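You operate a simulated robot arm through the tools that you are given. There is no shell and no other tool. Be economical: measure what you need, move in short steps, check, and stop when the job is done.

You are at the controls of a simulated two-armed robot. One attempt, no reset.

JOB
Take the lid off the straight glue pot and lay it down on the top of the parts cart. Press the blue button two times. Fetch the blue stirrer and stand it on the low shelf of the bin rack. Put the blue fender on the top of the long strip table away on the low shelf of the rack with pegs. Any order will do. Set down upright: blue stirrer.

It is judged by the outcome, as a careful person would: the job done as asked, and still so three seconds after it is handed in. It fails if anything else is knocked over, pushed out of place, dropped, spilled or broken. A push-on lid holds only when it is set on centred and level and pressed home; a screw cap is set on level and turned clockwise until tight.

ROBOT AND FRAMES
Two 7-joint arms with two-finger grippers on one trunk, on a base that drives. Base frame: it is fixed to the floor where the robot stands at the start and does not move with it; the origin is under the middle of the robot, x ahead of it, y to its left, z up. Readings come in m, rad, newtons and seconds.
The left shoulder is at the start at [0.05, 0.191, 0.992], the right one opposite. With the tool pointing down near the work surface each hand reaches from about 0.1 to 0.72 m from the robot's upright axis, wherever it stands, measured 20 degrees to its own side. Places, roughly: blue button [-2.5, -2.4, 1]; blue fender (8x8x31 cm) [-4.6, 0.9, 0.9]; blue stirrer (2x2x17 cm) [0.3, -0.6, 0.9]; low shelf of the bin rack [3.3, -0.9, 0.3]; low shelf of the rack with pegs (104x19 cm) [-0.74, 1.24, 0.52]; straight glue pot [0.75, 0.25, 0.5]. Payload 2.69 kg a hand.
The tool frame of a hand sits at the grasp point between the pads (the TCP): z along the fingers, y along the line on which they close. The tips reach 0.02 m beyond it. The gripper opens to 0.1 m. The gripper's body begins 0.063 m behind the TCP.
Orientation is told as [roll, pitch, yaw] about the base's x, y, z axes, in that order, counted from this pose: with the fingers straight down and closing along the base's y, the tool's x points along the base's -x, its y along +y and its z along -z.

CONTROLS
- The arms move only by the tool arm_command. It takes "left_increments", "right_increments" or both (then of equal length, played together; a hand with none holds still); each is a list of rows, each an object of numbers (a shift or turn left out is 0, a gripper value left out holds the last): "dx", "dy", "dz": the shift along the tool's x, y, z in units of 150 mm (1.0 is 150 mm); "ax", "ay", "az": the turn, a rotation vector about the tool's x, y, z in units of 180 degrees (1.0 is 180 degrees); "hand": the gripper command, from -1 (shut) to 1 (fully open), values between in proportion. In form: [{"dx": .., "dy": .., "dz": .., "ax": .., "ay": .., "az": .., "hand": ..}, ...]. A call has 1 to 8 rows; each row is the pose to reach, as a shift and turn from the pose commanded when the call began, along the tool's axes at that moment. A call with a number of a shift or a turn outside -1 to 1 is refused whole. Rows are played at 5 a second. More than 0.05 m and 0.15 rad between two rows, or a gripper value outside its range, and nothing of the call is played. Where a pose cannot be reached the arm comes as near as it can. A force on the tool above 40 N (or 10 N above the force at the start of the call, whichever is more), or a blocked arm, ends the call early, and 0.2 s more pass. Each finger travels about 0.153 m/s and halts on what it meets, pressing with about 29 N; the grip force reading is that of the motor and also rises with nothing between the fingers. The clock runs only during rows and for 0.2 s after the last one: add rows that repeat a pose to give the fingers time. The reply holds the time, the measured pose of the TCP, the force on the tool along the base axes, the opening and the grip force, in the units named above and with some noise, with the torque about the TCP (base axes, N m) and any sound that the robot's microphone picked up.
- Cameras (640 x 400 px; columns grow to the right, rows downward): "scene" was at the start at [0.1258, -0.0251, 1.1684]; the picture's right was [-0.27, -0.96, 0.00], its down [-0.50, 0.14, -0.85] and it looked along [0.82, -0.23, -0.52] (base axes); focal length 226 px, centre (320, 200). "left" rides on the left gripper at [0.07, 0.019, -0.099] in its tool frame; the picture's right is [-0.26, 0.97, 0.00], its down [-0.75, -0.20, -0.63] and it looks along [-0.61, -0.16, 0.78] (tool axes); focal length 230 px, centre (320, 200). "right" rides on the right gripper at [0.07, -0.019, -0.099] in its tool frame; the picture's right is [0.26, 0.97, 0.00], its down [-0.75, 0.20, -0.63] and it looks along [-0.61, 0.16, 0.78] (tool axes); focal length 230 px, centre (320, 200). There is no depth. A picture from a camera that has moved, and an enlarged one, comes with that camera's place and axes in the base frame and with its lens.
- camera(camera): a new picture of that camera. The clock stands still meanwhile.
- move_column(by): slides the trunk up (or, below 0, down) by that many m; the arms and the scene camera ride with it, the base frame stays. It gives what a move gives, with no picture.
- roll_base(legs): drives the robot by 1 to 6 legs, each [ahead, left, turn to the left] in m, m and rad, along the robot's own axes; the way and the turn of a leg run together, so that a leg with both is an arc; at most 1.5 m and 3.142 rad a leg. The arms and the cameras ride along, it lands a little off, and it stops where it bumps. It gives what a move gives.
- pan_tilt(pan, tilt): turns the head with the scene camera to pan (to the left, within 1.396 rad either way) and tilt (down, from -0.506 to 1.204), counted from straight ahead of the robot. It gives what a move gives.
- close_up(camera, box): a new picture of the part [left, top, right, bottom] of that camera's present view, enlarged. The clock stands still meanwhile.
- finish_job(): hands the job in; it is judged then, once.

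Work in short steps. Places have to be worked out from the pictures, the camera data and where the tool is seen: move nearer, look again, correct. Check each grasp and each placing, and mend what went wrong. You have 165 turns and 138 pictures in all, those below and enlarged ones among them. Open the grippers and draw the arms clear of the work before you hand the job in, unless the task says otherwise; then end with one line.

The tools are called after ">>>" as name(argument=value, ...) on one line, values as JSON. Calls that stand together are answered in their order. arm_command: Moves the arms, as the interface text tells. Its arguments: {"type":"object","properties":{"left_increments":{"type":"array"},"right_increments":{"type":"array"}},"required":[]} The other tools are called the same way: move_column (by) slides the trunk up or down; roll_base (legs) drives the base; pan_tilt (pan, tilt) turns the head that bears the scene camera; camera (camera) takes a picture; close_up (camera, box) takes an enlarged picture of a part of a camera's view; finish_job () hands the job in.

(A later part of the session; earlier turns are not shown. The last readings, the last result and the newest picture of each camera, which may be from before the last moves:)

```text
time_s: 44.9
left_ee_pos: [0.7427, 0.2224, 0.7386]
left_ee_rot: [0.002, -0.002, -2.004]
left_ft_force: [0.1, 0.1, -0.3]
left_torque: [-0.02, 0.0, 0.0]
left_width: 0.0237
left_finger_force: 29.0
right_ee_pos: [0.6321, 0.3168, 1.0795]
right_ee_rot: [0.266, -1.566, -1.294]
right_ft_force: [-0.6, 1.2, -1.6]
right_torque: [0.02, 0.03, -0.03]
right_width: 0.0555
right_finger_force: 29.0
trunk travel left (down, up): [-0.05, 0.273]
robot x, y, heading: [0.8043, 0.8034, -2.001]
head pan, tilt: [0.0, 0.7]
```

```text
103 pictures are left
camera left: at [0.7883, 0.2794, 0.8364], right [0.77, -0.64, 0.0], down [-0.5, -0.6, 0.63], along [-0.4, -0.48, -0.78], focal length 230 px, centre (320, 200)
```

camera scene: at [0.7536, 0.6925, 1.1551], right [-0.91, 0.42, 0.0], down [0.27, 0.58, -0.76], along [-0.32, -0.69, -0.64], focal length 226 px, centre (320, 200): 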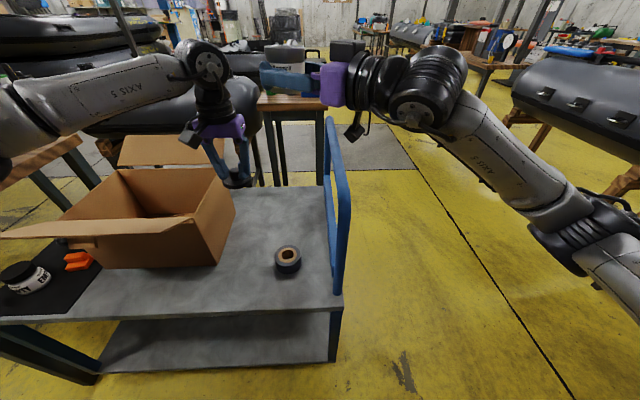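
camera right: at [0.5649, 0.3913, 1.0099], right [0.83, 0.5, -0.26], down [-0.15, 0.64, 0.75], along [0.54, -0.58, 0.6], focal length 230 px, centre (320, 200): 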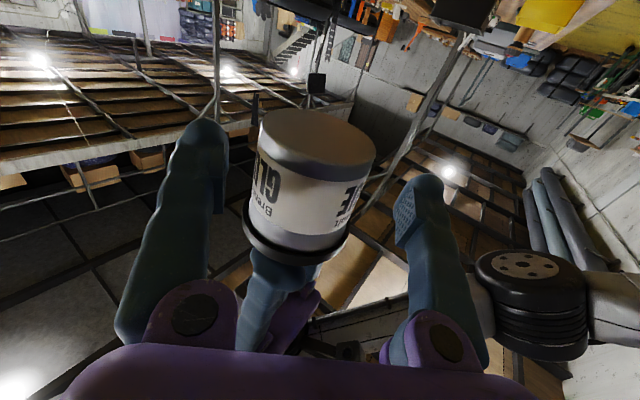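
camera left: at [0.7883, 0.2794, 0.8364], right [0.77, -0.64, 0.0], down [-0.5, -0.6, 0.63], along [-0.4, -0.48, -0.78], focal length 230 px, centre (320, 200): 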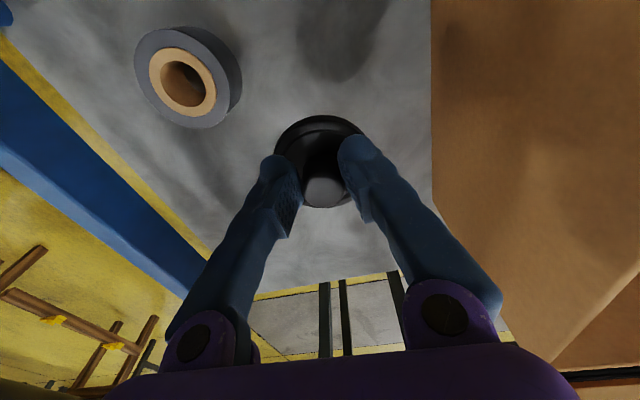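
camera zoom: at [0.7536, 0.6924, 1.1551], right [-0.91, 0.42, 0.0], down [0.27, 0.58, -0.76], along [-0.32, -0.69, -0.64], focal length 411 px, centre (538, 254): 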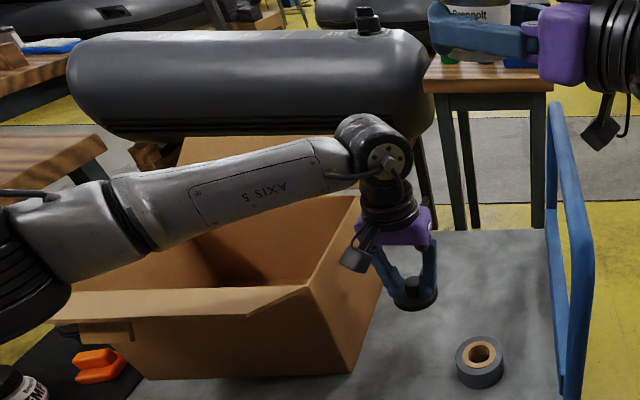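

The forearm would come too close to the box wall at full depth. Raising the trunk will raise the elbow: column up 0.2, then descend again.

>>> move_column(by=0.2)

>>> arm_command(left_increments=[{"dz": 0.25}, {"dz": 0.5}, {"dz": 0.75}, {"dz": 1.0}, {"dz": 1.0}])

>>> camera(camera="scene")

```text
time_s: 47.1
left_ee_pos: [0.741, 0.224, 0.9395]
left_ee_rot: [0.0, 0.0, -2.004]
left_ft_force: [0.3, -0.7, 0.4]
left_torque: [-0.02, -0.02, 0.0]
left_width: 0.0234
left_finger_force: 28.6
right_ee_pos: [0.6317, 0.3154, 1.2797]
right_ee_rot: [0.27, -1.566, -1.299]
right_ft_force: [-0.4, -0.1, -1.4]
right_torque: [0.0, 0.02, -0.03]
right_width: 0.0555
right_finger_force: 29.6
trunk travel left (down, up): [-0.25, 0.073]
robot x, y, heading: [0.8096, 0.8074, -2.001]
head pan, tilt: [0.0, 0.7]
```

```text
time_s: 48.3
left_ee_pos: [0.7414, 0.2236, 0.7883]
left_ee_rot: [0.0, -0.002, -2.005]
left_ft_force: [-0.2, 0.4, -0.6]
left_torque: [-0.03, -0.01, 0.02]
left_width: 0.0234
left_finger_force: 28.5
right_ee_pos: [0.6318, 0.3162, 1.2804]
right_ee_rot: [0.241, -1.565, -1.266]
right_ft_force: [-0.3, 0.6, -1.9]
right_torque: [0.01, 0.0, 0.03]
right_width: 0.0555
right_finger_force: 28.9
trunk travel left (down, up): [-0.25, 0.073]
robot x, y, heading: [0.8058, 0.8052, -2.003]
head pan, tilt: [0.0, 0.7]
```

```text
102 pictures are left
camera scene: at [0.7537, 0.6927, 1.3551], right [-0.91, 0.42, 0.0], down [0.27, 0.58, -0.77], along [-0.32, -0.69, -0.64], focal length 226 px, centre (320, 200)
```

scene: 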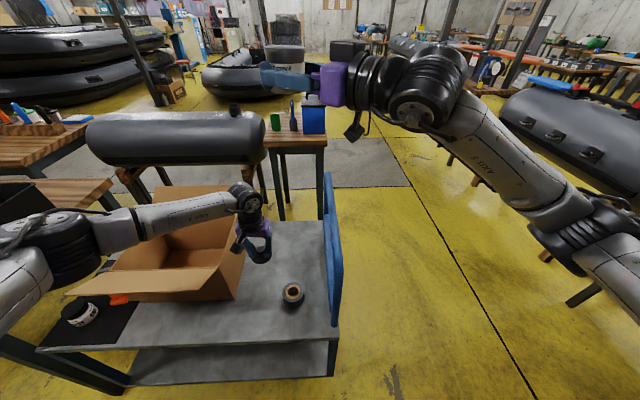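

Still marginal over the box wall. I'll raise the hand, shift the robot 0.2 m to its right so the forearm comes from beside the box, then move the hand back.

>>> arm_command(left_increments=[{"dz": -0.25}, {"dz": -0.5}, {"dz": -0.75}, {"dz": -1.0}])

>>> arm_command(left_increments=[{"dz": -0.25}, {"dz": -0.5}, {"dz": -0.75}, {"dz": -0.75}])

>>> roll_base(legs=[[0, -0.2, 0]])

>>> camera(camera="scene")

```text
time_s: 49.3
left_ee_pos: [0.7409, 0.222, 0.9408]
left_ee_rot: [0.0, -0.001, -2.005]
left_ft_force: [0.0, -0.9, -0.6]
left_torque: [-0.01, -0.03, 0.01]
left_width: 0.0235
left_finger_force: 28.2
right_ee_pos: [0.632, 0.3154, 1.2797]
right_ee_rot: [0.239, -1.567, -1.265]
right_ft_force: [-0.6, -0.3, -0.5]
right_torque: [0.03, 0.0, 0.02]
right_width: 0.0552
right_finger_force: 29.3
trunk travel left (down, up): [-0.25, 0.073]
robot x, y, heading: [0.8039, 0.8053, -2.003]
head pan, tilt: [0.0, 0.7]
```

```text
time_s: 50.3
left_ee_pos: [0.7406, 0.222, 1.0503]
left_ee_rot: [0.001, 0.0, -2.005]
left_ft_force: [-0.9, -0.3, 0.1]
left_torque: [0.02, 0.01, 0.04]
left_width: 0.0233
left_finger_force: 28.4
right_ee_pos: [0.6318, 0.316, 1.2791]
right_ee_rot: [0.259, -1.566, -1.284]
right_ft_force: [0.3, 0.4, -1.6]
right_torque: [0.0, -0.02, -0.01]
right_width: 0.0553
right_finger_force: 28.6
trunk travel left (down, up): [-0.25, 0.073]
robot x, y, heading: [0.8082, 0.8073, -2.002]
head pan, tilt: [0.0, 0.7]
```

```text
time_s: 52.6
left_ee_pos: [0.5593, 0.3063, 1.0511]
left_ee_rot: [0.001, -0.002, -2.006]
left_ft_force: [0.3, -0.5, -0.7]
left_torque: [0.0, 0.01, -0.01]
left_width: 0.0231
left_finger_force: 29.6
right_ee_pos: [0.4514, 0.3989, 1.2799]
right_ee_rot: [0.286, -1.565, -1.313]
right_ft_force: [-0.1, -0.4, -1.8]
right_torque: [-0.01, -0.01, 0.02]
right_width: 0.0554
right_finger_force: 28.8
trunk travel left (down, up): [-0.25, 0.073]
robot x, y, heading: [0.6284, 0.8925, -2.002]
head pan, tilt: [0.0, 0.7]
```

```text
101 pictures are left
camera scene: at [0.5733, 0.7761, 1.3551], right [-0.91, 0.42, 0.0], down [0.27, 0.58, -0.76], along [-0.32, -0.69, -0.64], focal length 226 px, centre (320, 200)
```

scene: 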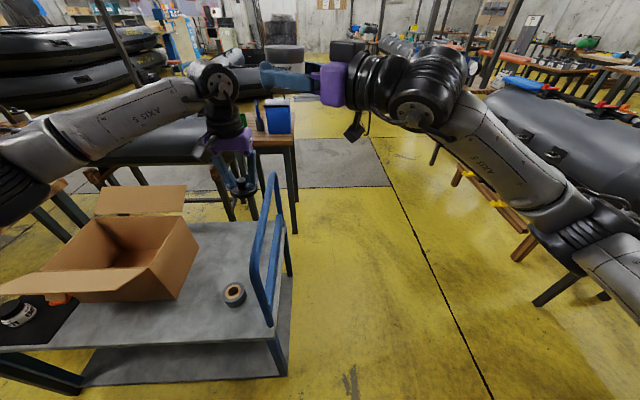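

Move left hand back over the lid spot and descend partially.

>>> arm_command(left_increments=[{"dy": 0.25}, {"dy": 0.5}, {"dy": 0.75}, {"dy": 1.0}, {"dy": 1.0, "dz": 0.25}, {"dy": 1.0, "dz": 0.5}, {"dy": 1.0, "dz": 0.75}, {"dy": 1.0, "dz": 1.0}])

>>> arm_command(left_increments=[{"dy": 0.17}, {"dy": 0.33}, {"dy": 0.33, "dz": 0.25}, {"dy": 0.33, "dz": 0.5}, {"dy": 0.33, "dz": 0.75}, {"dy": 0.33, "dz": 1.0}, {"dy": 0.33, "dz": 1.0}])

>>> camera(camera="scene")

>>> camera(camera="left")

```text
time_s: 54.5
left_ee_pos: [0.6985, 0.2436, 0.9006]
left_ee_rot: [0.002, -0.003, -2.007]
left_ft_force: [-0.1, -0.1, 0.7]
left_torque: [0.03, 0.02, 0.06]
left_width: 0.0235
left_finger_force: 29.2
right_ee_pos: [0.4521, 0.3993, 1.2791]
right_ee_rot: [0.243, -1.565, -1.269]
right_ft_force: [0.7, -0.1, -1.8]
right_torque: [0.02, 0.02, -0.04]
right_width: 0.0552
right_finger_force: 28.9
trunk travel left (down, up): [-0.25, 0.073]
robot x, y, heading: [0.6224, 0.8902, -2.003]
head pan, tilt: [0.0, 0.7]
```

```text
time_s: 56.0
left_ee_pos: [0.741, 0.2224, 0.7507]
left_ee_rot: [0.0, 0.0, -2.004]
left_ft_force: [-0.2, 0.2, -0.2]
left_torque: [-0.02, 0.01, 0.0]
left_width: 0.0233
left_finger_force: 28.7
right_ee_pos: [0.4514, 0.3997, 1.28]
right_ee_rot: [0.228, -1.567, -1.257]
right_ft_force: [0.4, 0.2, -1.9]
right_torque: [0.03, 0.03, 0.02]
right_width: 0.0554
right_finger_force: 28.7
trunk travel left (down, up): [-0.25, 0.073]
robot x, y, heading: [0.6295, 0.8859, -2.002]
head pan, tilt: [0.0, 0.7]
```

```text
100 pictures are left
camera scene: at [0.5736, 0.7762, 1.3551], right [-0.91, 0.42, 0.0], down [0.27, 0.58, -0.77], along [-0.32, -0.69, -0.64], focal length 226 px, centre (320, 200)
```

scene: 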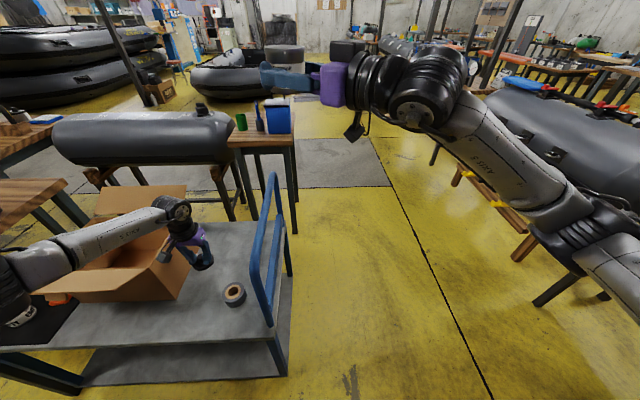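

```text
99 pictures are left
camera left: at [0.788, 0.2784, 0.8487], right [0.77, -0.64, 0.0], down [-0.5, -0.6, 0.63], along [-0.4, -0.48, -0.78], focal length 230 px, centre (320, 200)
```

left: 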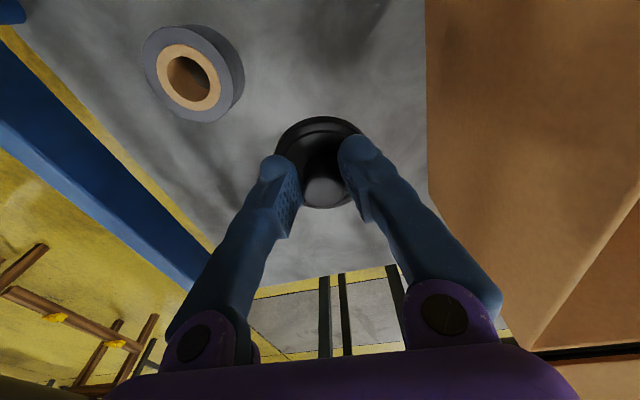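

The forearm stays level toward the box, so I'll re-approach from the cart's near handle corner with heading ≈−1.25, where the elbow clears both box and handle. First raise the lid well up.

>>> arm_command(left_increments=[{"dz": -0.25}, {"dz": -0.5}, {"dz": -0.75}, {"dz": -1.0}])

>>> arm_command(left_increments=[{"dz": -0.25}, {"dz": -0.5}, {"dz": -0.75}, {"dz": -1.0}, {"dz": -1.0}])

>>> arm_command(left_increments=[{"dz": -0.2}, {"dz": -0.4}, {"dz": -0.4}])

>>> roll_base(legs=[[0, -0.21, 0], [0.3, 0, 0], [0, 0, 0.75]])

>>> camera(camera="scene")

```text
time_s: 57.0
left_ee_pos: [0.7407, 0.2227, 0.903]
left_ee_rot: [0.001, 0.0, -2.004]
left_ft_force: [-0.2, -0.6, 0.1]
left_torque: [-0.03, 0.02, -0.01]
left_width: 0.0235
left_finger_force: 29.2
right_ee_pos: [0.4513, 0.3995, 1.2787]
right_ee_rot: [0.235, -1.566, -1.26]
right_ft_force: [-0.2, -0.2, -1.5]
right_torque: [-0.01, 0.01, -0.01]
right_width: 0.0552
right_finger_force: 28.9
trunk travel left (down, up): [-0.25, 0.073]
robot x, y, heading: [0.6251, 0.8911, -2.007]
head pan, tilt: [0.0, 0.7]
```

```text
time_s: 58.2
left_ee_pos: [0.7418, 0.2221, 1.0511]
left_ee_rot: [-0.001, 0.0, -2.006]
left_ft_force: [-0.1, 0.6, -0.7]
left_torque: [0.0, -0.02, 0.0]
left_width: 0.0235
left_finger_force: 28.8
right_ee_pos: [0.4522, 0.3997, 1.2798]
right_ee_rot: [0.237, -1.566, -1.266]
right_ft_force: [-0.2, -0.1, -1.8]
right_torque: [0.01, 0.02, 0.0]
right_width: 0.0549
right_finger_force: 29.3
trunk travel left (down, up): [-0.25, 0.073]
robot x, y, heading: [0.6259, 0.8894, -2.006]
head pan, tilt: [0.0, 0.7]
```

```text
time_s: 59.0
left_ee_pos: [0.7406, 0.2231, 1.1114]
left_ee_rot: [0.0, -0.002, -2.003]
left_ft_force: [-0.8, -1.5, 0.3]
left_torque: [0.02, -0.01, 0.02]
left_width: 0.0238
left_finger_force: 28.9
right_ee_pos: [0.4521, 0.3988, 1.28]
right_ee_rot: [0.239, -1.565, -1.263]
right_ft_force: [-0.2, -0.1, -1.4]
right_torque: [0.0, -0.01, 0.0]
right_width: 0.0549
right_finger_force: 28.5
trunk travel left (down, up): [-0.25, 0.073]
robot x, y, heading: [0.6258, 0.8913, -2.007]
head pan, tilt: [0.0, 0.7]
```

```text
time_s: 63.4
left_ee_pos: [0.4269, 0.0462, 1.1115]
left_ee_rot: [0.001, 0.0, -1.993]
left_ft_force: [0.0, -0.3, 0.7]
left_torque: [0.01, 0.01, -0.01]
left_width: 0.0233
left_finger_force: 28.8
right_ee_pos: [0.134, 0.219, 1.2792]
right_ee_rot: [0.175, -1.564, -1.192]
right_ft_force: [-0.5, 0.3, -2.0]
right_torque: [0.03, 0.03, -0.02]
right_width: 0.0548
right_finger_force: 28.9
trunk travel left (down, up): [-0.25, 0.073]
robot x, y, heading: [0.3036, 0.711, -1.998]
head pan, tilt: [0.0, 0.7]
stopped in leg 3: the robot was blocked; the commanded pose is now the measured one
```

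```text
98 pictures are left
camera scene: at [0.2538, 0.5974, 1.3551], right [-0.91, 0.41, 0.0], down [0.27, 0.59, -0.76], along [-0.32, -0.7, -0.64], focal length 226 px, centre (320, 200)
```

scene: 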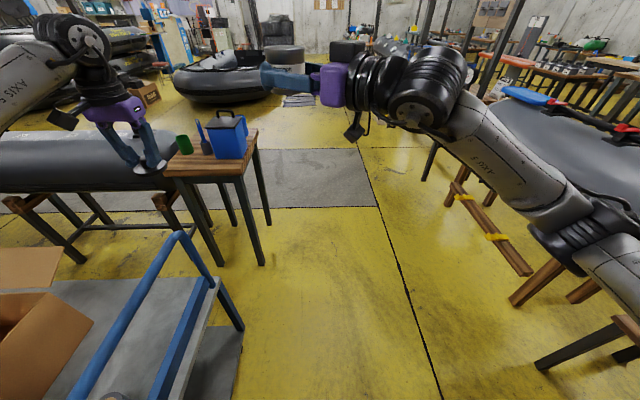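

The turn was blocked. Let me look down-left to see the clearance to the cart.

>>> pan_tilt(pan=0.9, tilt=1.1)

>>> camera(camera="scene")

```text
time_s: 64.6
left_ee_pos: [0.4269, 0.046, 1.1108]
left_ee_rot: [-0.001, -0.003, -1.994]
left_ft_force: [-0.5, -0.5, 0.0]
left_torque: [0.01, -0.01, 0.0]
left_width: 0.0234
left_finger_force: 29.1
right_ee_pos: [0.1355, 0.2197, 1.2795]
right_ee_rot: [0.228, -1.565, -1.246]
right_ft_force: [-0.7, 0.0, -1.4]
right_torque: [0.02, 0.02, 0.0]
right_width: 0.0552
right_finger_force: 29.3
trunk travel left (down, up): [-0.25, 0.073]
robot x, y, heading: [0.3057, 0.7135, -1.993]
head pan, tilt: [0.901, 1.1]
```

```text
97 pictures are left
camera scene: at [0.3175, 0.6186, 1.3251], right [-0.89, -0.46, 0.0], down [-0.41, 0.79, -0.45], along [0.21, -0.4, -0.89], focal length 226 px, centre (320, 200)
```

scene: 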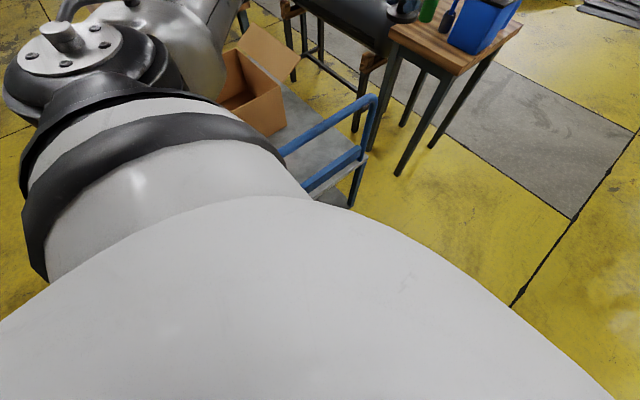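

The base is blocked by the cart. I'll return to the previous side position (there the arm gets nearly straight at depth, so the forearm should slope upward), and descend while checking the elbow.

>>> roll_base(legs=[[-0.3, 0, 0], [0, 0.21, 0]])

>>> pan_tilt(pan=0.5, tilt=0.7)

>>> arm_command(left_increments=[{"dz": 0.25}, {"dz": 0.5}, {"dz": 0.75}, {"dz": 1.0}])

>>> arm_command(left_increments=[{"dz": 0.25}, {"dz": 0.5}, {"dz": 0.75}, {"dz": 1.0}, {"dz": 1.0}])

>>> camera(camera="scene")

>>> camera(camera="left")

```text
time_s: 68.7
left_ee_pos: [0.7411, 0.2312, 1.1118]
left_ee_rot: [0.001, -0.002, -1.997]
left_ft_force: [-0.1, -0.4, 0.4]
left_torque: [0.02, 0.04, -0.04]
left_width: 0.0234
left_finger_force: 28.8
right_ee_pos: [0.4485, 0.4054, 1.2804]
right_ee_rot: [0.201, -1.563, -1.221]
right_ft_force: [1.0, 0.4, -1.8]
right_torque: [0.05, -0.03, -0.01]
right_width: 0.0552
right_finger_force: 29.4
trunk travel left (down, up): [-0.25, 0.073]
robot x, y, heading: [0.6206, 0.899, -1.998]
head pan, tilt: [0.901, 1.1]
```

```text
time_s: 69.6
left_ee_pos: [0.74, 0.2321, 1.1118]
left_ee_rot: [-0.002, -0.002, -1.995]
left_ft_force: [-0.2, -0.7, 0.0]
left_torque: [0.02, -0.02, 0.0]
left_width: 0.0234
left_finger_force: 29.5
right_ee_pos: [0.449, 0.4065, 1.2798]
right_ee_rot: [0.23, -1.564, -1.25]
right_ft_force: [-0.5, -1.1, -1.6]
right_torque: [0.03, -0.02, -0.01]
right_width: 0.0551
right_finger_force: 29.1
trunk travel left (down, up): [-0.25, 0.073]
robot x, y, heading: [0.6204, 0.8977, -2.001]
head pan, tilt: [0.499, 0.7]
```

```text
time_s: 70.6
left_ee_pos: [0.7406, 0.2307, 0.9603]
left_ee_rot: [0.001, -0.002, -1.996]
left_ft_force: [0.5, -0.5, 1.1]
left_torque: [0.0, -0.03, 0.01]
left_width: 0.0234
left_finger_force: 28.8
right_ee_pos: [0.448, 0.4049, 1.2798]
right_ee_rot: [0.224, -1.564, -1.242]
right_ft_force: [-0.3, 0.6, -2.5]
right_torque: [0.05, 0.01, 0.01]
right_width: 0.0548
right_finger_force: 29.0
trunk travel left (down, up): [-0.25, 0.073]
robot x, y, heading: [0.6187, 0.8987, -1.994]
head pan, tilt: [0.499, 0.7]
```

```text
time_s: 71.8
left_ee_pos: [0.7417, 0.2315, 0.8106]
left_ee_rot: [0.001, 0.0, -1.995]
left_ft_force: [-0.7, 0.2, -0.2]
left_torque: [0.01, -0.01, 0.02]
left_width: 0.0236
left_finger_force: 29.1
right_ee_pos: [0.4486, 0.4068, 1.2797]
right_ee_rot: [0.222, -1.565, -1.241]
right_ft_force: [0.3, 0.0, -1.5]
right_torque: [-0.02, 0.03, 0.01]
right_width: 0.0548
right_finger_force: 28.7
trunk travel left (down, up): [-0.25, 0.073]
robot x, y, heading: [0.621, 0.8968, -2.0]
head pan, tilt: [0.499, 0.7]
```

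```text
96 pictures are left
camera scene: at [0.6089, 0.7761, 1.3551], right [-1.0, -0.07, 0.0], down [-0.05, 0.64, -0.77], along [0.06, -0.76, -0.64], focal length 226 px, centre (320, 200)
```

scene: 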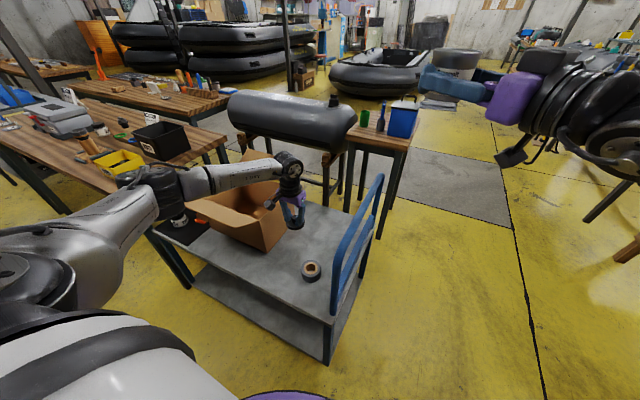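

```text
95 pictures are left
camera left: at [0.7866, 0.2885, 0.9081], right [0.77, -0.63, 0.0], down [-0.49, -0.6, 0.63], along [-0.4, -0.49, -0.78], focal length 230 px, centre (320, 200)
```

left: 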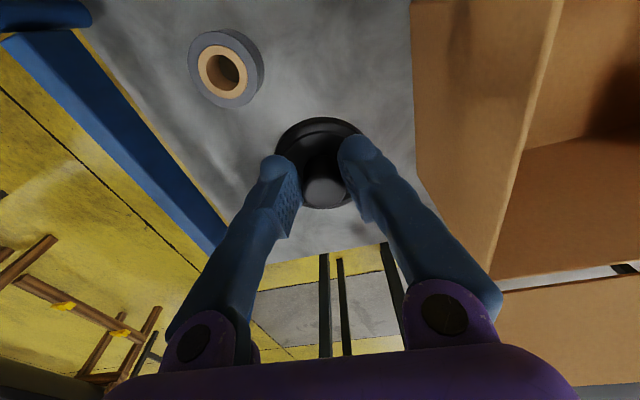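

To straighten the arm (forearm then slopes up to the shoulder, away from the box) I raise the trunk the rest and back off 0.08 m, then re-extend.

>>> move_column(by=0.07)

>>> roll_base(legs=[[-0.08, 0, 0]])

>>> arm_command(left_increments=[{"dx": -0.25}, {"dx": -0.54}, {"dx": -0.57, "dz": 0.25}, {"dx": -0.57, "dz": 0.5}, {"dx": -0.57, "dz": 0.75}, {"dx": -0.57, "dz": 0.97}, {"dx": -0.57, "dz": 0.97}])

>>> camera(camera="scene")

```text
time_s: 72.8
left_ee_pos: [0.7402, 0.2327, 0.8794]
left_ee_rot: [0.0, -0.001, -1.998]
left_ft_force: [0.9, -0.7, -0.3]
left_torque: [0.06, -0.03, 0.02]
left_width: 0.0236
left_finger_force: 28.8
right_ee_pos: [0.4483, 0.4059, 1.349]
right_ee_rot: [0.246, -1.564, -1.265]
right_ft_force: [0.2, 0.2, -2.0]
right_torque: [0.01, 0.0, 0.0]
right_width: 0.0552
right_finger_force: 28.6
trunk travel left (down, up): [-0.32, 0.003]
robot x, y, heading: [0.621, 0.9002, -1.994]
head pan, tilt: [0.499, 0.7]
```

```text
time_s: 73.9
left_ee_pos: [0.7731, 0.3051, 0.881]
left_ee_rot: [-0.001, -0.002, -1.995]
left_ft_force: [1.0, -0.6, 0.7]
left_torque: [0.0, 0.01, -0.01]
left_width: 0.0233
left_finger_force: 29.4
right_ee_pos: [0.4816, 0.4788, 1.3495]
right_ee_rot: [0.148, -1.565, -1.168]
right_ft_force: [0.8, 0.5, -1.2]
right_torque: [0.03, 0.01, -0.04]
right_width: 0.0548
right_finger_force: 28.2
trunk travel left (down, up): [-0.32, 0.003]
robot x, y, heading: [0.6563, 0.969, -1.994]
head pan, tilt: [0.499, 0.7]
```

```text
time_s: 75.5
left_ee_pos: [0.761, 0.2727, 0.7562]
left_ee_rot: [0.001, -0.004, -1.997]
left_ft_force: [-0.2, -0.1, -0.1]
left_torque: [-0.02, -0.03, 0.0]
left_width: 0.0234
left_finger_force: 28.7
left hand out of reach, approached as far as the arm can: row 3, 4, 5, 6, 7
right_ee_pos: [0.4788, 0.4787, 1.3487]
right_ee_rot: [0.42, -1.566, -1.439]
right_ft_force: [0.8, 0.8, -1.4]
right_torque: [-0.03, 0.04, -0.01]
right_width: 0.0549
right_finger_force: 28.6
trunk travel left (down, up): [-0.32, 0.003]
robot x, y, heading: [0.6563, 0.9672, -1.995]
head pan, tilt: [0.499, 0.7]
```

```text
94 pictures are left
camera scene: at [0.6401, 0.8487, 1.4252], right [-1.0, -0.07, 0.0], down [-0.05, 0.64, -0.77], along [0.06, -0.76, -0.64], focal length 226 px, centre (320, 200)
```

scene: 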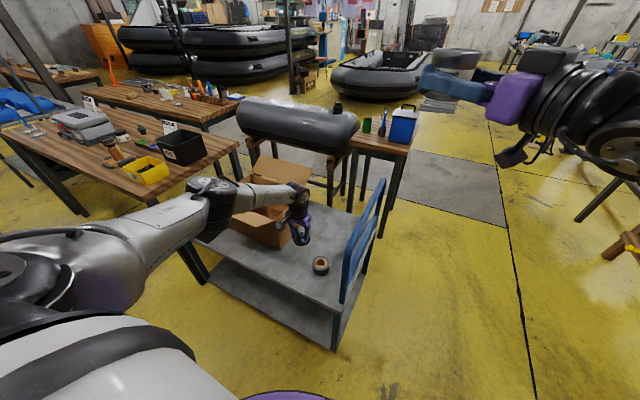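

Reach limit found; analysis shows the elbow sits mid-height, so the forearm does clear. Raise the hand, go to trunk +0.15 and forward 0.08 again.

>>> arm_command(left_increments=[{"dz": -0.25}, {"dz": -0.5}, {"dz": -0.75}, {"dz": -1.0}])

>>> move_column(by=-0.12)

>>> roll_base(legs=[[0.08, 0, 0]])

```text
time_s: 76.5
left_ee_pos: [0.7636, 0.2727, 0.9073]
left_ee_rot: [0.0, -0.003, -1.999]
left_ft_force: [0.6, -0.2, 0.2]
left_torque: [0.0, 0.0, -0.01]
left_width: 0.0233
left_finger_force: 28.8
right_ee_pos: [0.4816, 0.4784, 1.3509]
right_ee_rot: [0.21, -1.566, -1.229]
right_ft_force: [0.2, -0.2, -2.3]
right_torque: [0.03, -0.02, 0.0]
right_width: 0.0546
right_finger_force: 29.0
trunk travel left (down, up): [-0.32, 0.003]
robot x, y, heading: [0.6531, 0.9679, -1.993]
head pan, tilt: [0.499, 0.7]
```

```text
time_s: 78.0
left_ee_pos: [0.7632, 0.2723, 0.7863]
left_ee_rot: [0.0, -0.003, -1.997]
left_ft_force: [-0.3, 0.1, -0.7]
left_torque: [-0.01, 0.03, 0.0]
left_width: 0.0234
left_finger_force: 28.9
right_ee_pos: [0.4826, 0.4776, 1.2294]
right_ee_rot: [0.211, -1.564, -1.23]
right_ft_force: [0.9, -0.3, -2.0]
right_torque: [0.01, 0.02, 0.01]
right_width: 0.055
right_finger_force: 28.8
trunk travel left (down, up): [-0.2, 0.123]
robot x, y, heading: [0.6557, 0.967, -1.999]
head pan, tilt: [0.499, 0.7]
```

```text
time_s: 79.1
left_ee_pos: [0.7295, 0.1996, 0.7853]
left_ee_rot: [-0.001, 0.001, -1.996]
left_ft_force: [-0.4, -1.0, -0.5]
left_torque: [0.04, -0.01, -0.02]
left_width: 0.0237
left_finger_force: 28.8
right_ee_pos: [0.4469, 0.4051, 1.2291]
right_ee_rot: [0.309, -1.563, -1.331]
right_ft_force: [0.1, 0.3, -1.9]
right_torque: [0.03, -0.02, -0.01]
right_width: 0.0547
right_finger_force: 28.9
trunk travel left (down, up): [-0.2, 0.123]
robot x, y, heading: [0.621, 0.9001, -2.001]
head pan, tilt: [0.499, 0.7]
```

Now above the spot; adjust and descend to z≈0.67, then check.

>>> arm_command(left_increments=[{"dx": 0.17}, {"dx": 0.17, "dz": 0.25}, {"dx": 0.17, "dz": 0.5}, {"dx": 0.17, "dz": 0.75}, {"dx": 0.17, "dz": 0.75}])

>>> camera(camera="scene")

>>> camera(camera="left")

```text
time_s: 80.3
left_ee_pos: [0.7412, 0.2234, 0.6742]
left_ee_rot: [0.0, -0.001, -1.996]
left_ft_force: [1.5, -0.4, 0.0]
left_torque: [0.01, -0.02, 0.0]
left_width: 0.0234
left_finger_force: 28.3
right_ee_pos: [0.4469, 0.4066, 1.2295]
right_ee_rot: [0.197, -1.565, -1.219]
right_ft_force: [-0.1, 0.2, -1.8]
right_torque: [0.01, 0.0, -0.02]
right_width: 0.0547
right_finger_force: 29.4
trunk travel left (down, up): [-0.2, 0.123]
robot x, y, heading: [0.6259, 0.9006, -1.997]
head pan, tilt: [0.499, 0.7]
```

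```text
93 pictures are left
camera scene: at [0.6091, 0.7767, 1.3051], right [-1.0, -0.07, 0.0], down [-0.05, 0.64, -0.77], along [0.06, -0.76, -0.64], focal length 226 px, centre (320, 200)
```

scene: 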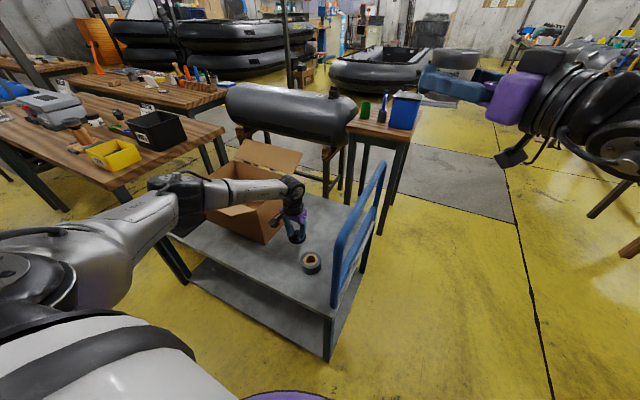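

```text
92 pictures are left
camera left: at [0.7869, 0.2802, 0.7721], right [0.77, -0.63, 0.0], down [-0.49, -0.6, 0.63], along [-0.4, -0.49, -0.78], focal length 230 px, centre (320, 200)
```

left: 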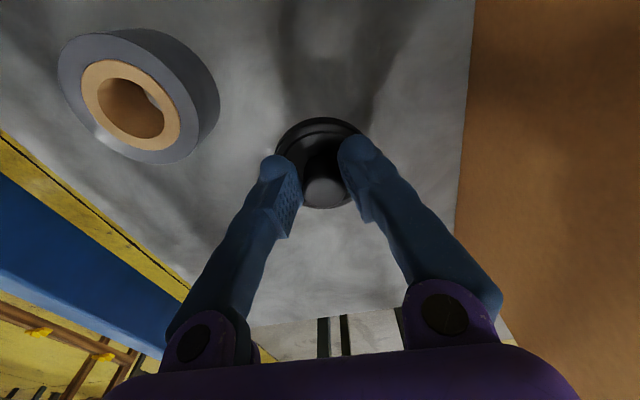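

Check forearm/box clearance enlarged.

>>> close_up(camera="scene", box=[140, 130, 340, 260])

```text
3.08 times, centred on (240, 195) of scene
camera zoom: at [0.6091, 0.7767, 1.3051], right [-1.0, -0.07, 0.0], down [-0.05, 0.64, -0.77], along [0.06, -0.76, -0.64], focal length 696 px, centre (566, 215)
```

zoom: 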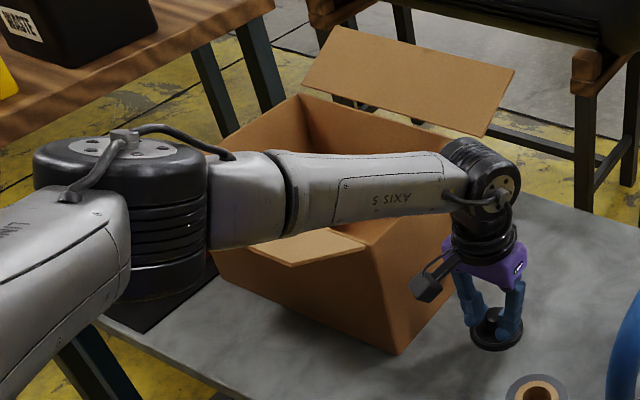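

Elbow is well above the box. Lower slowly until the lid touches the cart top.

>>> arm_command(left_increments=[{"dz": 0.07}, {"dz": 0.14}, {"dz": 0.2}, {"dz": 0.24}, {"dz": 0.27}, {"dz": 0.29}])

>>> close_up(camera="scene", box=[220, 150, 360, 260])

```text
time_s: 81.8
left_ee_pos: [0.7393, 0.2219, 0.6375]
left_ee_rot: [-0.002, -0.01, -1.994]
left_ft_force: [1.0, 3.3, 19.7]
left_torque: [0.32, -0.1, 0.01]
left_width: 0.0233
left_finger_force: 29.1
right_ee_pos: [0.4483, 0.4083, 1.2297]
right_ee_rot: [0.126, -1.566, -1.145]
right_ft_force: [0.7, 0.0, -2.6]
right_torque: [-0.01, -0.03, -0.02]
right_width: 0.0548
right_finger_force: 28.8
trunk travel left (down, up): [-0.2, 0.123]
robot x, y, heading: [0.6182, 0.8999, -1.998]
head pan, tilt: [0.499, 0.7]
stopped in row 6 (left hand): the force on the tool passed its limit at 41 N (the readings are from after the stop); the commanded pose is now the measured one
```

```text
3.64 times, centred on (290, 205) of scene
camera zoom: at [0.6089, 0.7789, 1.3053], right [-1.0, -0.07, 0.0], down [-0.05, 0.64, -0.77], along [0.06, -0.76, -0.64], focal length 822 px, centre (429, 182)
```

zoom: 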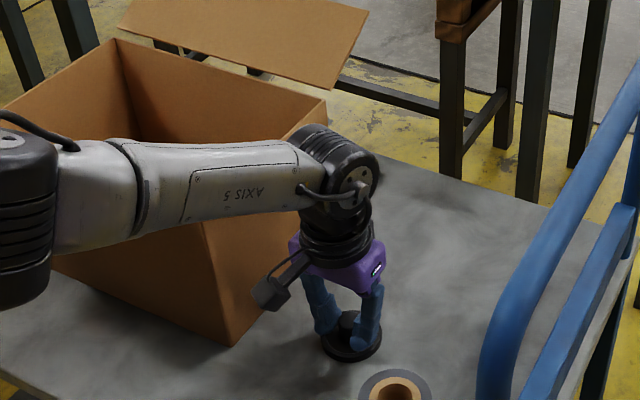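

Contact at z=0.6375; the lid is on the cart. Ease up slightly, open part-way and withdraw.

>>> arm_command(left_increments=[{"dz": -0.015}, {"dz": -0.015, "hand": 0.2}, {"dz": -0.015, "hand": 0.2}, {"dz": -0.015, "hand": 0.2}, {"dz": -0.25, "hand": 0.2}, {"dz": -0.5}, {"dz": -0.75}, {"dz": -1.0}])

>>> camera(camera="left")

```text
time_s: 83.6
left_ee_pos: [0.7402, 0.2227, 0.7825]
left_ee_rot: [-0.001, -0.003, -1.995]
left_ft_force: [0.6, 1.0, 0.0]
left_torque: [0.02, 0.02, 0.02]
left_width: 0.0598
left_finger_force: 0.1
right_ee_pos: [0.448, 0.4074, 1.2299]
right_ee_rot: [0.2, -1.564, -1.221]
right_ft_force: [-0.5, -0.6, -0.8]
right_torque: [-0.02, 0.01, 0.03]
right_width: 0.0547
right_finger_force: 28.9
trunk travel left (down, up): [-0.2, 0.123]
robot x, y, heading: [0.6239, 0.8981, -1.998]
head pan, tilt: [0.499, 0.7]
```

```text
89 pictures are left
camera left: at [0.7869, 0.2797, 0.8815], right [0.77, -0.63, 0.0], down [-0.49, -0.6, 0.63], along [-0.4, -0.49, -0.77], focal length 230 px, centre (320, 200)
```

left: 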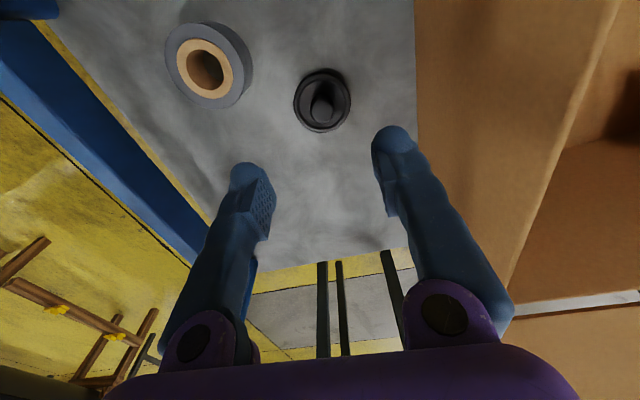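

Lid lies on the cart. Now bring the left hand up beside the pot held by the right hand, rotating it 34° so its fingers fit between the right fingers.

>>> arm_command(left_increments=[{"dz": -0.25, "hand": 0.5}, {"dz": -0.5, "dy": -0.1}, {"dz": -0.75, "dy": -0.3}, {"dz": -1.0, "dy": -0.5}, {"dz": -1.0, "dy": -0.6}])

>>> arm_command(left_increments=[{"dz": -0.25}, {"dz": -0.5}, {"dz": -0.75}, {"dz": -1.0, "dy": -0.2}, {"dz": -1.0, "dy": -0.45}, {"dz": -1.0, "dy": -0.6}])

>>> arm_command(left_increments=[{"dz": -0.25, "az": 0.04}, {"dz": -0.5, "az": 0.08}, {"dz": -0.75, "az": 0.12}, {"dz": -1.0, "az": 0.16}, {"dz": -1.0, "az": 0.19}])

>>> arm_command(left_increments=[{"dz": -0.25}, {"dz": -0.5}, {"dz": -0.6}])

>>> camera(camera="left")

```text
time_s: 84.8
left_ee_pos: [0.6586, 0.26, 0.9338]
left_ee_rot: [-0.001, -0.004, -1.993]
left_ft_force: [-1.0, 0.1, -0.2]
left_torque: [0.0, 0.01, 0.01]
left_width: 0.0752
left_finger_force: 0.1
right_ee_pos: [0.4482, 0.4053, 1.2284]
right_ee_rot: [0.222, -1.564, -1.243]
right_ft_force: [-0.4, 0.1, -1.4]
right_torque: [0.01, 0.02, 0.02]
right_width: 0.0549
right_finger_force: 28.5
trunk travel left (down, up): [-0.2, 0.123]
robot x, y, heading: [0.6227, 0.9008, -1.993]
head pan, tilt: [0.499, 0.7]
```

```text
time_s: 86.2
left_ee_pos: [0.5769, 0.2972, 1.0831]
left_ee_rot: [-0.001, -0.003, -1.994]
left_ft_force: [0.3, -0.2, -0.3]
left_torque: [-0.02, -0.01, 0.02]
left_width: 0.075
left_finger_force: 0.1
right_ee_pos: [0.4488, 0.4078, 1.2291]
right_ee_rot: [0.262, -1.564, -1.28]
right_ft_force: [0.4, 0.0, -1.0]
right_torque: [-0.01, -0.04, 0.0]
right_width: 0.055
right_finger_force: 28.8
trunk travel left (down, up): [-0.2, 0.123]
robot x, y, heading: [0.6198, 0.8983, -1.996]
head pan, tilt: [0.499, 0.7]
```

```text
time_s: 87.4
left_ee_pos: [0.5782, 0.3132, 1.2253]
left_ee_rot: [0.0, -0.006, -2.59]
left_ft_force: [0.4, -0.6, -0.6]
left_torque: [0.01, 0.01, -0.01]
left_width: 0.0751
left_finger_force: 0.0
left hand out of reach, approached as far as the arm can: row 5
right_ee_pos: [0.4508, 0.4059, 1.229]
right_ee_rot: [0.168, -1.564, -1.189]
right_ft_force: [0.8, -0.5, -1.9]
right_torque: [0.04, 0.0, 0.04]
right_width: 0.0549
right_finger_force: 29.0
trunk travel left (down, up): [-0.2, 0.123]
robot x, y, heading: [0.6203, 0.8958, -1.996]
head pan, tilt: [0.499, 0.7]
```

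```text
time_s: 88.2
left_ee_pos: [0.5799, 0.3514, 1.2852]
left_ee_rot: [0.002, -0.007, -2.588]
left_ft_force: [0.4, -0.5, 0.0]
left_torque: [-0.02, -0.01, 0.01]
left_width: 0.0748
left_finger_force: 0.1
left hand out of reach, approached as far as the arm can: row 1, 2, 3
right_ee_pos: [0.449, 0.4071, 1.2298]
right_ee_rot: [0.199, -1.565, -1.22]
right_ft_force: [0.2, -0.5, -2.0]
right_torque: [0.01, 0.0, 0.0]
right_width: 0.0544
right_finger_force: 28.9
trunk travel left (down, up): [-0.2, 0.123]
robot x, y, heading: [0.6226, 0.8977, -1.995]
head pan, tilt: [0.499, 0.7]
```

```text
88 pictures are left
camera left: at [0.6499, 0.3729, 1.3827], right [0.29, -0.96, 0.0], down [-0.74, -0.22, 0.63], along [-0.61, -0.18, -0.77], focal length 230 px, centre (320, 200)
```

left: 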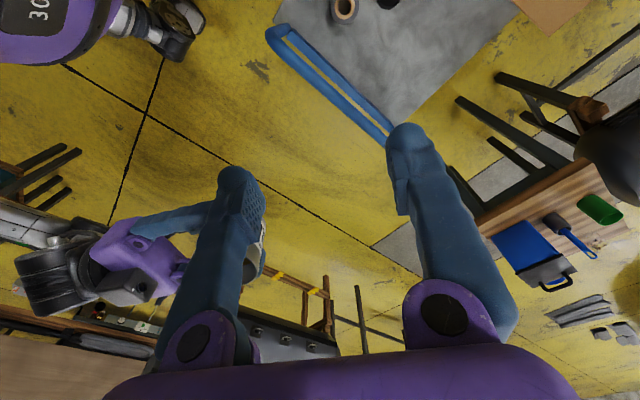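

Left hand is at its height limit, so lower the right hand 0.12 m first, then bring the left over the pot.

>>> arm_command(right_increments=[{"dx": 0.2}, {"dx": 0.4}, {"dx": 0.6}, {"dx": 0.8}, {"dx": 0.8}])

>>> arm_command(left_increments=[{"dx": -0.14, "dy": -0.19}, {"dx": -0.27, "dy": -0.39}, {"dx": -0.41, "dy": -0.58}, {"dx": -0.55, "dy": -0.774}, {"dx": -0.55, "dy": -0.774}])

>>> camera(camera="left")

```text
time_s: 89.4
left_ee_pos: [0.5816, 0.3512, 1.2841]
left_ee_rot: [0.003, -0.004, -2.59]
left_ft_force: [0.2, 0.6, -0.2]
left_torque: [0.03, 0.01, 0.01]
left_width: 0.0749
left_finger_force: 0.1
right_ee_pos: [0.4481, 0.4077, 1.1104]
right_ee_rot: [0.154, -1.564, -1.176]
right_ft_force: [0.1, -0.4, -1.2]
right_torque: [0.03, -0.01, -0.02]
right_width: 0.055
right_finger_force: 29.0
trunk travel left (down, up): [-0.2, 0.123]
robot x, y, heading: [0.6214, 0.8962, -1.995]
head pan, tilt: [0.499, 0.7]
```

```text
time_s: 90.6
left_ee_pos: [0.4479, 0.406, 1.2853]
left_ee_rot: [0.001, -0.004, -2.591]
left_ft_force: [-0.2, 0.1, -0.2]
left_torque: [0.02, 0.03, 0.01]
left_width: 0.0752
left_finger_force: 0.1
right_ee_pos: [0.4491, 0.4065, 1.1096]
right_ee_rot: [0.146, -1.564, -1.168]
right_ft_force: [-0.5, 0.5, -1.7]
right_torque: [-0.02, 0.0, 0.02]
right_width: 0.0546
right_finger_force: 28.8
trunk travel left (down, up): [-0.2, 0.123]
robot x, y, heading: [0.6202, 0.8969, -1.996]
head pan, tilt: [0.499, 0.7]
```

```text
87 pictures are left
camera left: at [0.518, 0.428, 1.3828], right [0.29, -0.96, 0.0], down [-0.74, -0.22, 0.63], along [-0.61, -0.18, -0.77], focal length 230 px, centre (320, 200)
```

left: 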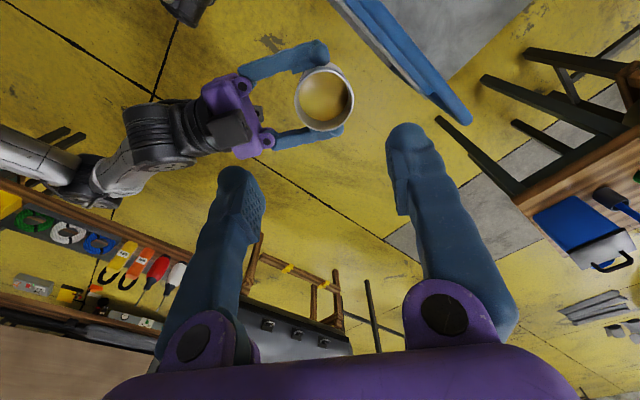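

Pot is centered under the left hand. Descend to straddle it.

>>> arm_command(left_increments=[{"dx": 0.02, "dz": 0.25}, {"dx": 0.02, "dz": 0.5}, {"dx": 0.02, "dz": 0.65}])

>>> camera(camera="left")

```text
time_s: 91.4
left_ee_pos: [0.45, 0.4077, 1.185]
left_ee_rot: [0.001, -0.004, -2.588]
left_ft_force: [0.1, -1.0, 0.7]
left_torque: [-0.01, 0.03, 0.0]
left_width: 0.0752
left_finger_force: 0.1
right_ee_pos: [0.4486, 0.4079, 1.1099]
right_ee_rot: [0.224, -1.564, -1.243]
right_ft_force: [0.2, 0.1, -1.7]
right_torque: [0.01, 0.0, -0.04]
right_width: 0.0548
right_finger_force: 29.4
trunk travel left (down, up): [-0.2, 0.123]
robot x, y, heading: [0.6205, 0.8988, -1.998]
head pan, tilt: [0.499, 0.7]
```

```text
86 pictures are left
camera left: at [0.5198, 0.4296, 1.2832], right [0.29, -0.96, 0.0], down [-0.74, -0.22, 0.63], along [-0.61, -0.18, -0.77], focal length 230 px, centre (320, 200)
```

left: 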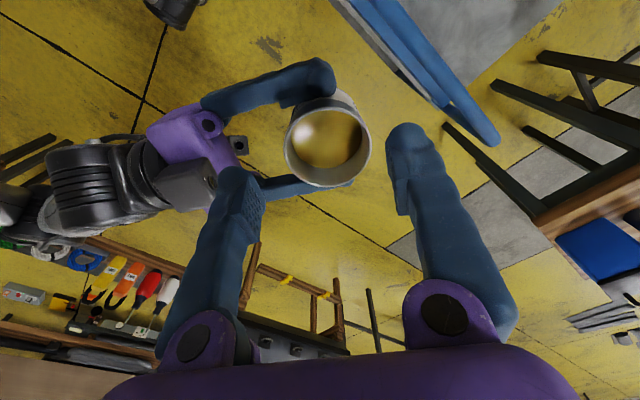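

Fine-correct +3 mm x, +4.5 mm y, and go down to TCP z≈1.125.

>>> arm_command(left_increments=[{"dx": 0.02, "dy": 0.03, "hand": 0.45}, {"dx": 0.02, "dy": 0.03, "dz": 0.13}, {"dx": 0.02, "dy": 0.03, "dz": 0.27}, {"dx": 0.02, "dy": 0.03, "dz": 0.4}])

>>> camera(camera="left")

>>> close_up(camera="scene", box=[400, 20, 600, 180])

```text
time_s: 92.4
left_ee_pos: [0.4537, 0.4047, 1.1254]
left_ee_rot: [0.001, -0.004, -2.59]
left_ft_force: [0.8, 0.1, -0.5]
left_torque: [-0.02, 0.04, 0.02]
left_width: 0.0727
left_finger_force: 0.1
right_ee_pos: [0.4482, 0.4068, 1.1109]
right_ee_rot: [0.233, -1.565, -1.252]
right_ft_force: [-0.1, -0.5, -1.7]
right_torque: [-0.02, -0.02, -0.01]
right_width: 0.0548
right_finger_force: 29.1
trunk travel left (down, up): [-0.2, 0.123]
robot x, y, heading: [0.6196, 0.8986, -1.999]
head pan, tilt: [0.499, 0.7]
```

```text
85 pictures are left
camera left: at [0.524, 0.4263, 1.2233], right [0.29, -0.96, 0.0], down [-0.74, -0.22, 0.63], along [-0.6, -0.18, -0.78], focal length 230 px, centre (320, 200)
```

left: 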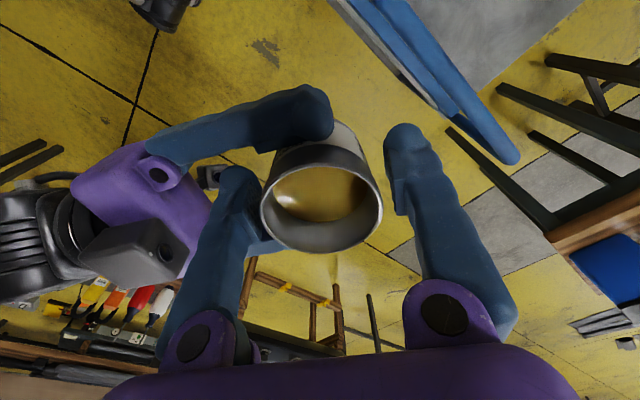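

```text
2.50 times, centred on (500, 100) of scene
camera zoom: at [0.6092, 0.7764, 1.3051], right [-1.0, -0.07, 0.0], down [-0.05, 0.64, -0.76], along [0.06, -0.76, -0.64], focal length 565 px, centre (-130, 450)
```

zoom: 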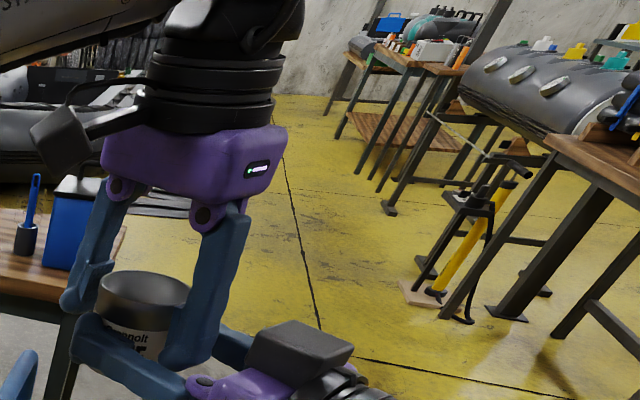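

Pot rim is between the left fingers. Close left.

>>> arm_command(left_increments=[{"hand": -1}, {"hand": -1}, {"hand": -1}, {"hand": -1}])

>>> camera(camera="left")

```text
time_s: 93.4
left_ee_pos: [0.4535, 0.4056, 1.1251]
left_ee_rot: [0.003, -0.003, -2.59]
left_ft_force: [-3.4, 7.0, -1.0]
left_torque: [-0.09, 0.05, 0.15]
left_width: 0.0578
left_finger_force: 29.2
right_ee_pos: [0.4475, 0.4064, 1.1107]
right_ee_rot: [0.213, -1.565, -1.234]
right_ft_force: [3.2, -6.8, 1.9]
right_torque: [0.17, -0.01, -0.24]
right_width: 0.0546
right_finger_force: 29.1
trunk travel left (down, up): [-0.2, 0.123]
robot x, y, heading: [0.6171, 0.8989, -1.995]
head pan, tilt: [0.499, 0.7]
```

```text
83 pictures are left
camera left: at [0.5238, 0.4267, 1.2236], right [0.28, -0.96, 0.0], down [-0.74, -0.22, 0.63], along [-0.61, -0.18, -0.77], focal length 230 px, centre (320, 200)
```

left: 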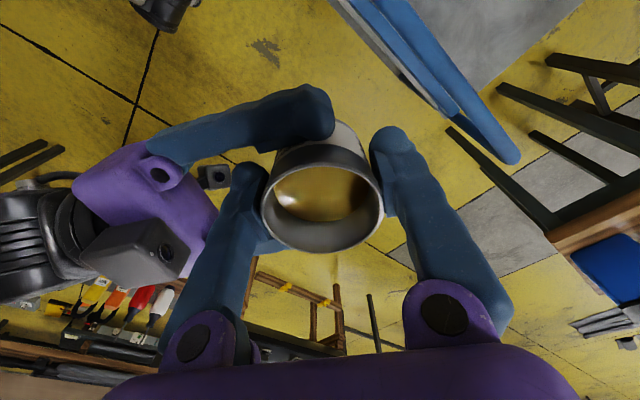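

Gripped by both. Open the right hand fully and back it straight out 0.15 m.

>>> arm_command(right_increments=[{"hand": 1}, {"hand": 1}, {"hand": 1}, {"dz": -0.15}, {"dz": -0.4}, {"dz": -0.7}, {"dz": -1.0}])

>>> camera(camera="left")

```text
time_s: 95.0
left_ee_pos: [0.4536, 0.4059, 1.1269]
left_ee_rot: [0.003, -0.005, -2.592]
left_ft_force: [0.4, 0.2, 0.3]
left_torque: [0.0, 0.03, -0.01]
left_width: 0.058
left_finger_force: 29.1
right_ee_pos: [0.3687, 0.5381, 1.1112]
right_ee_rot: [0.121, -1.564, -1.143]
right_ft_force: [0.4, -0.8, -0.3]
right_torque: [-0.02, 0.01, -0.02]
right_width: 0.1002
right_finger_force: 0.0
trunk travel left (down, up): [-0.2, 0.123]
robot x, y, heading: [0.6206, 0.9001, -1.995]
head pan, tilt: [0.499, 0.7]
```

```text
82 pictures are left
camera left: at [0.5239, 0.4274, 1.2242], right [0.29, -0.96, 0.0], down [-0.74, -0.22, 0.63], along [-0.6, -0.18, -0.77], focal length 230 px, centre (320, 200)
```

left: 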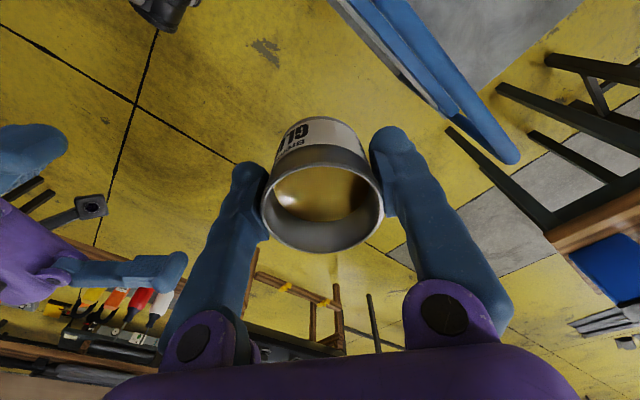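

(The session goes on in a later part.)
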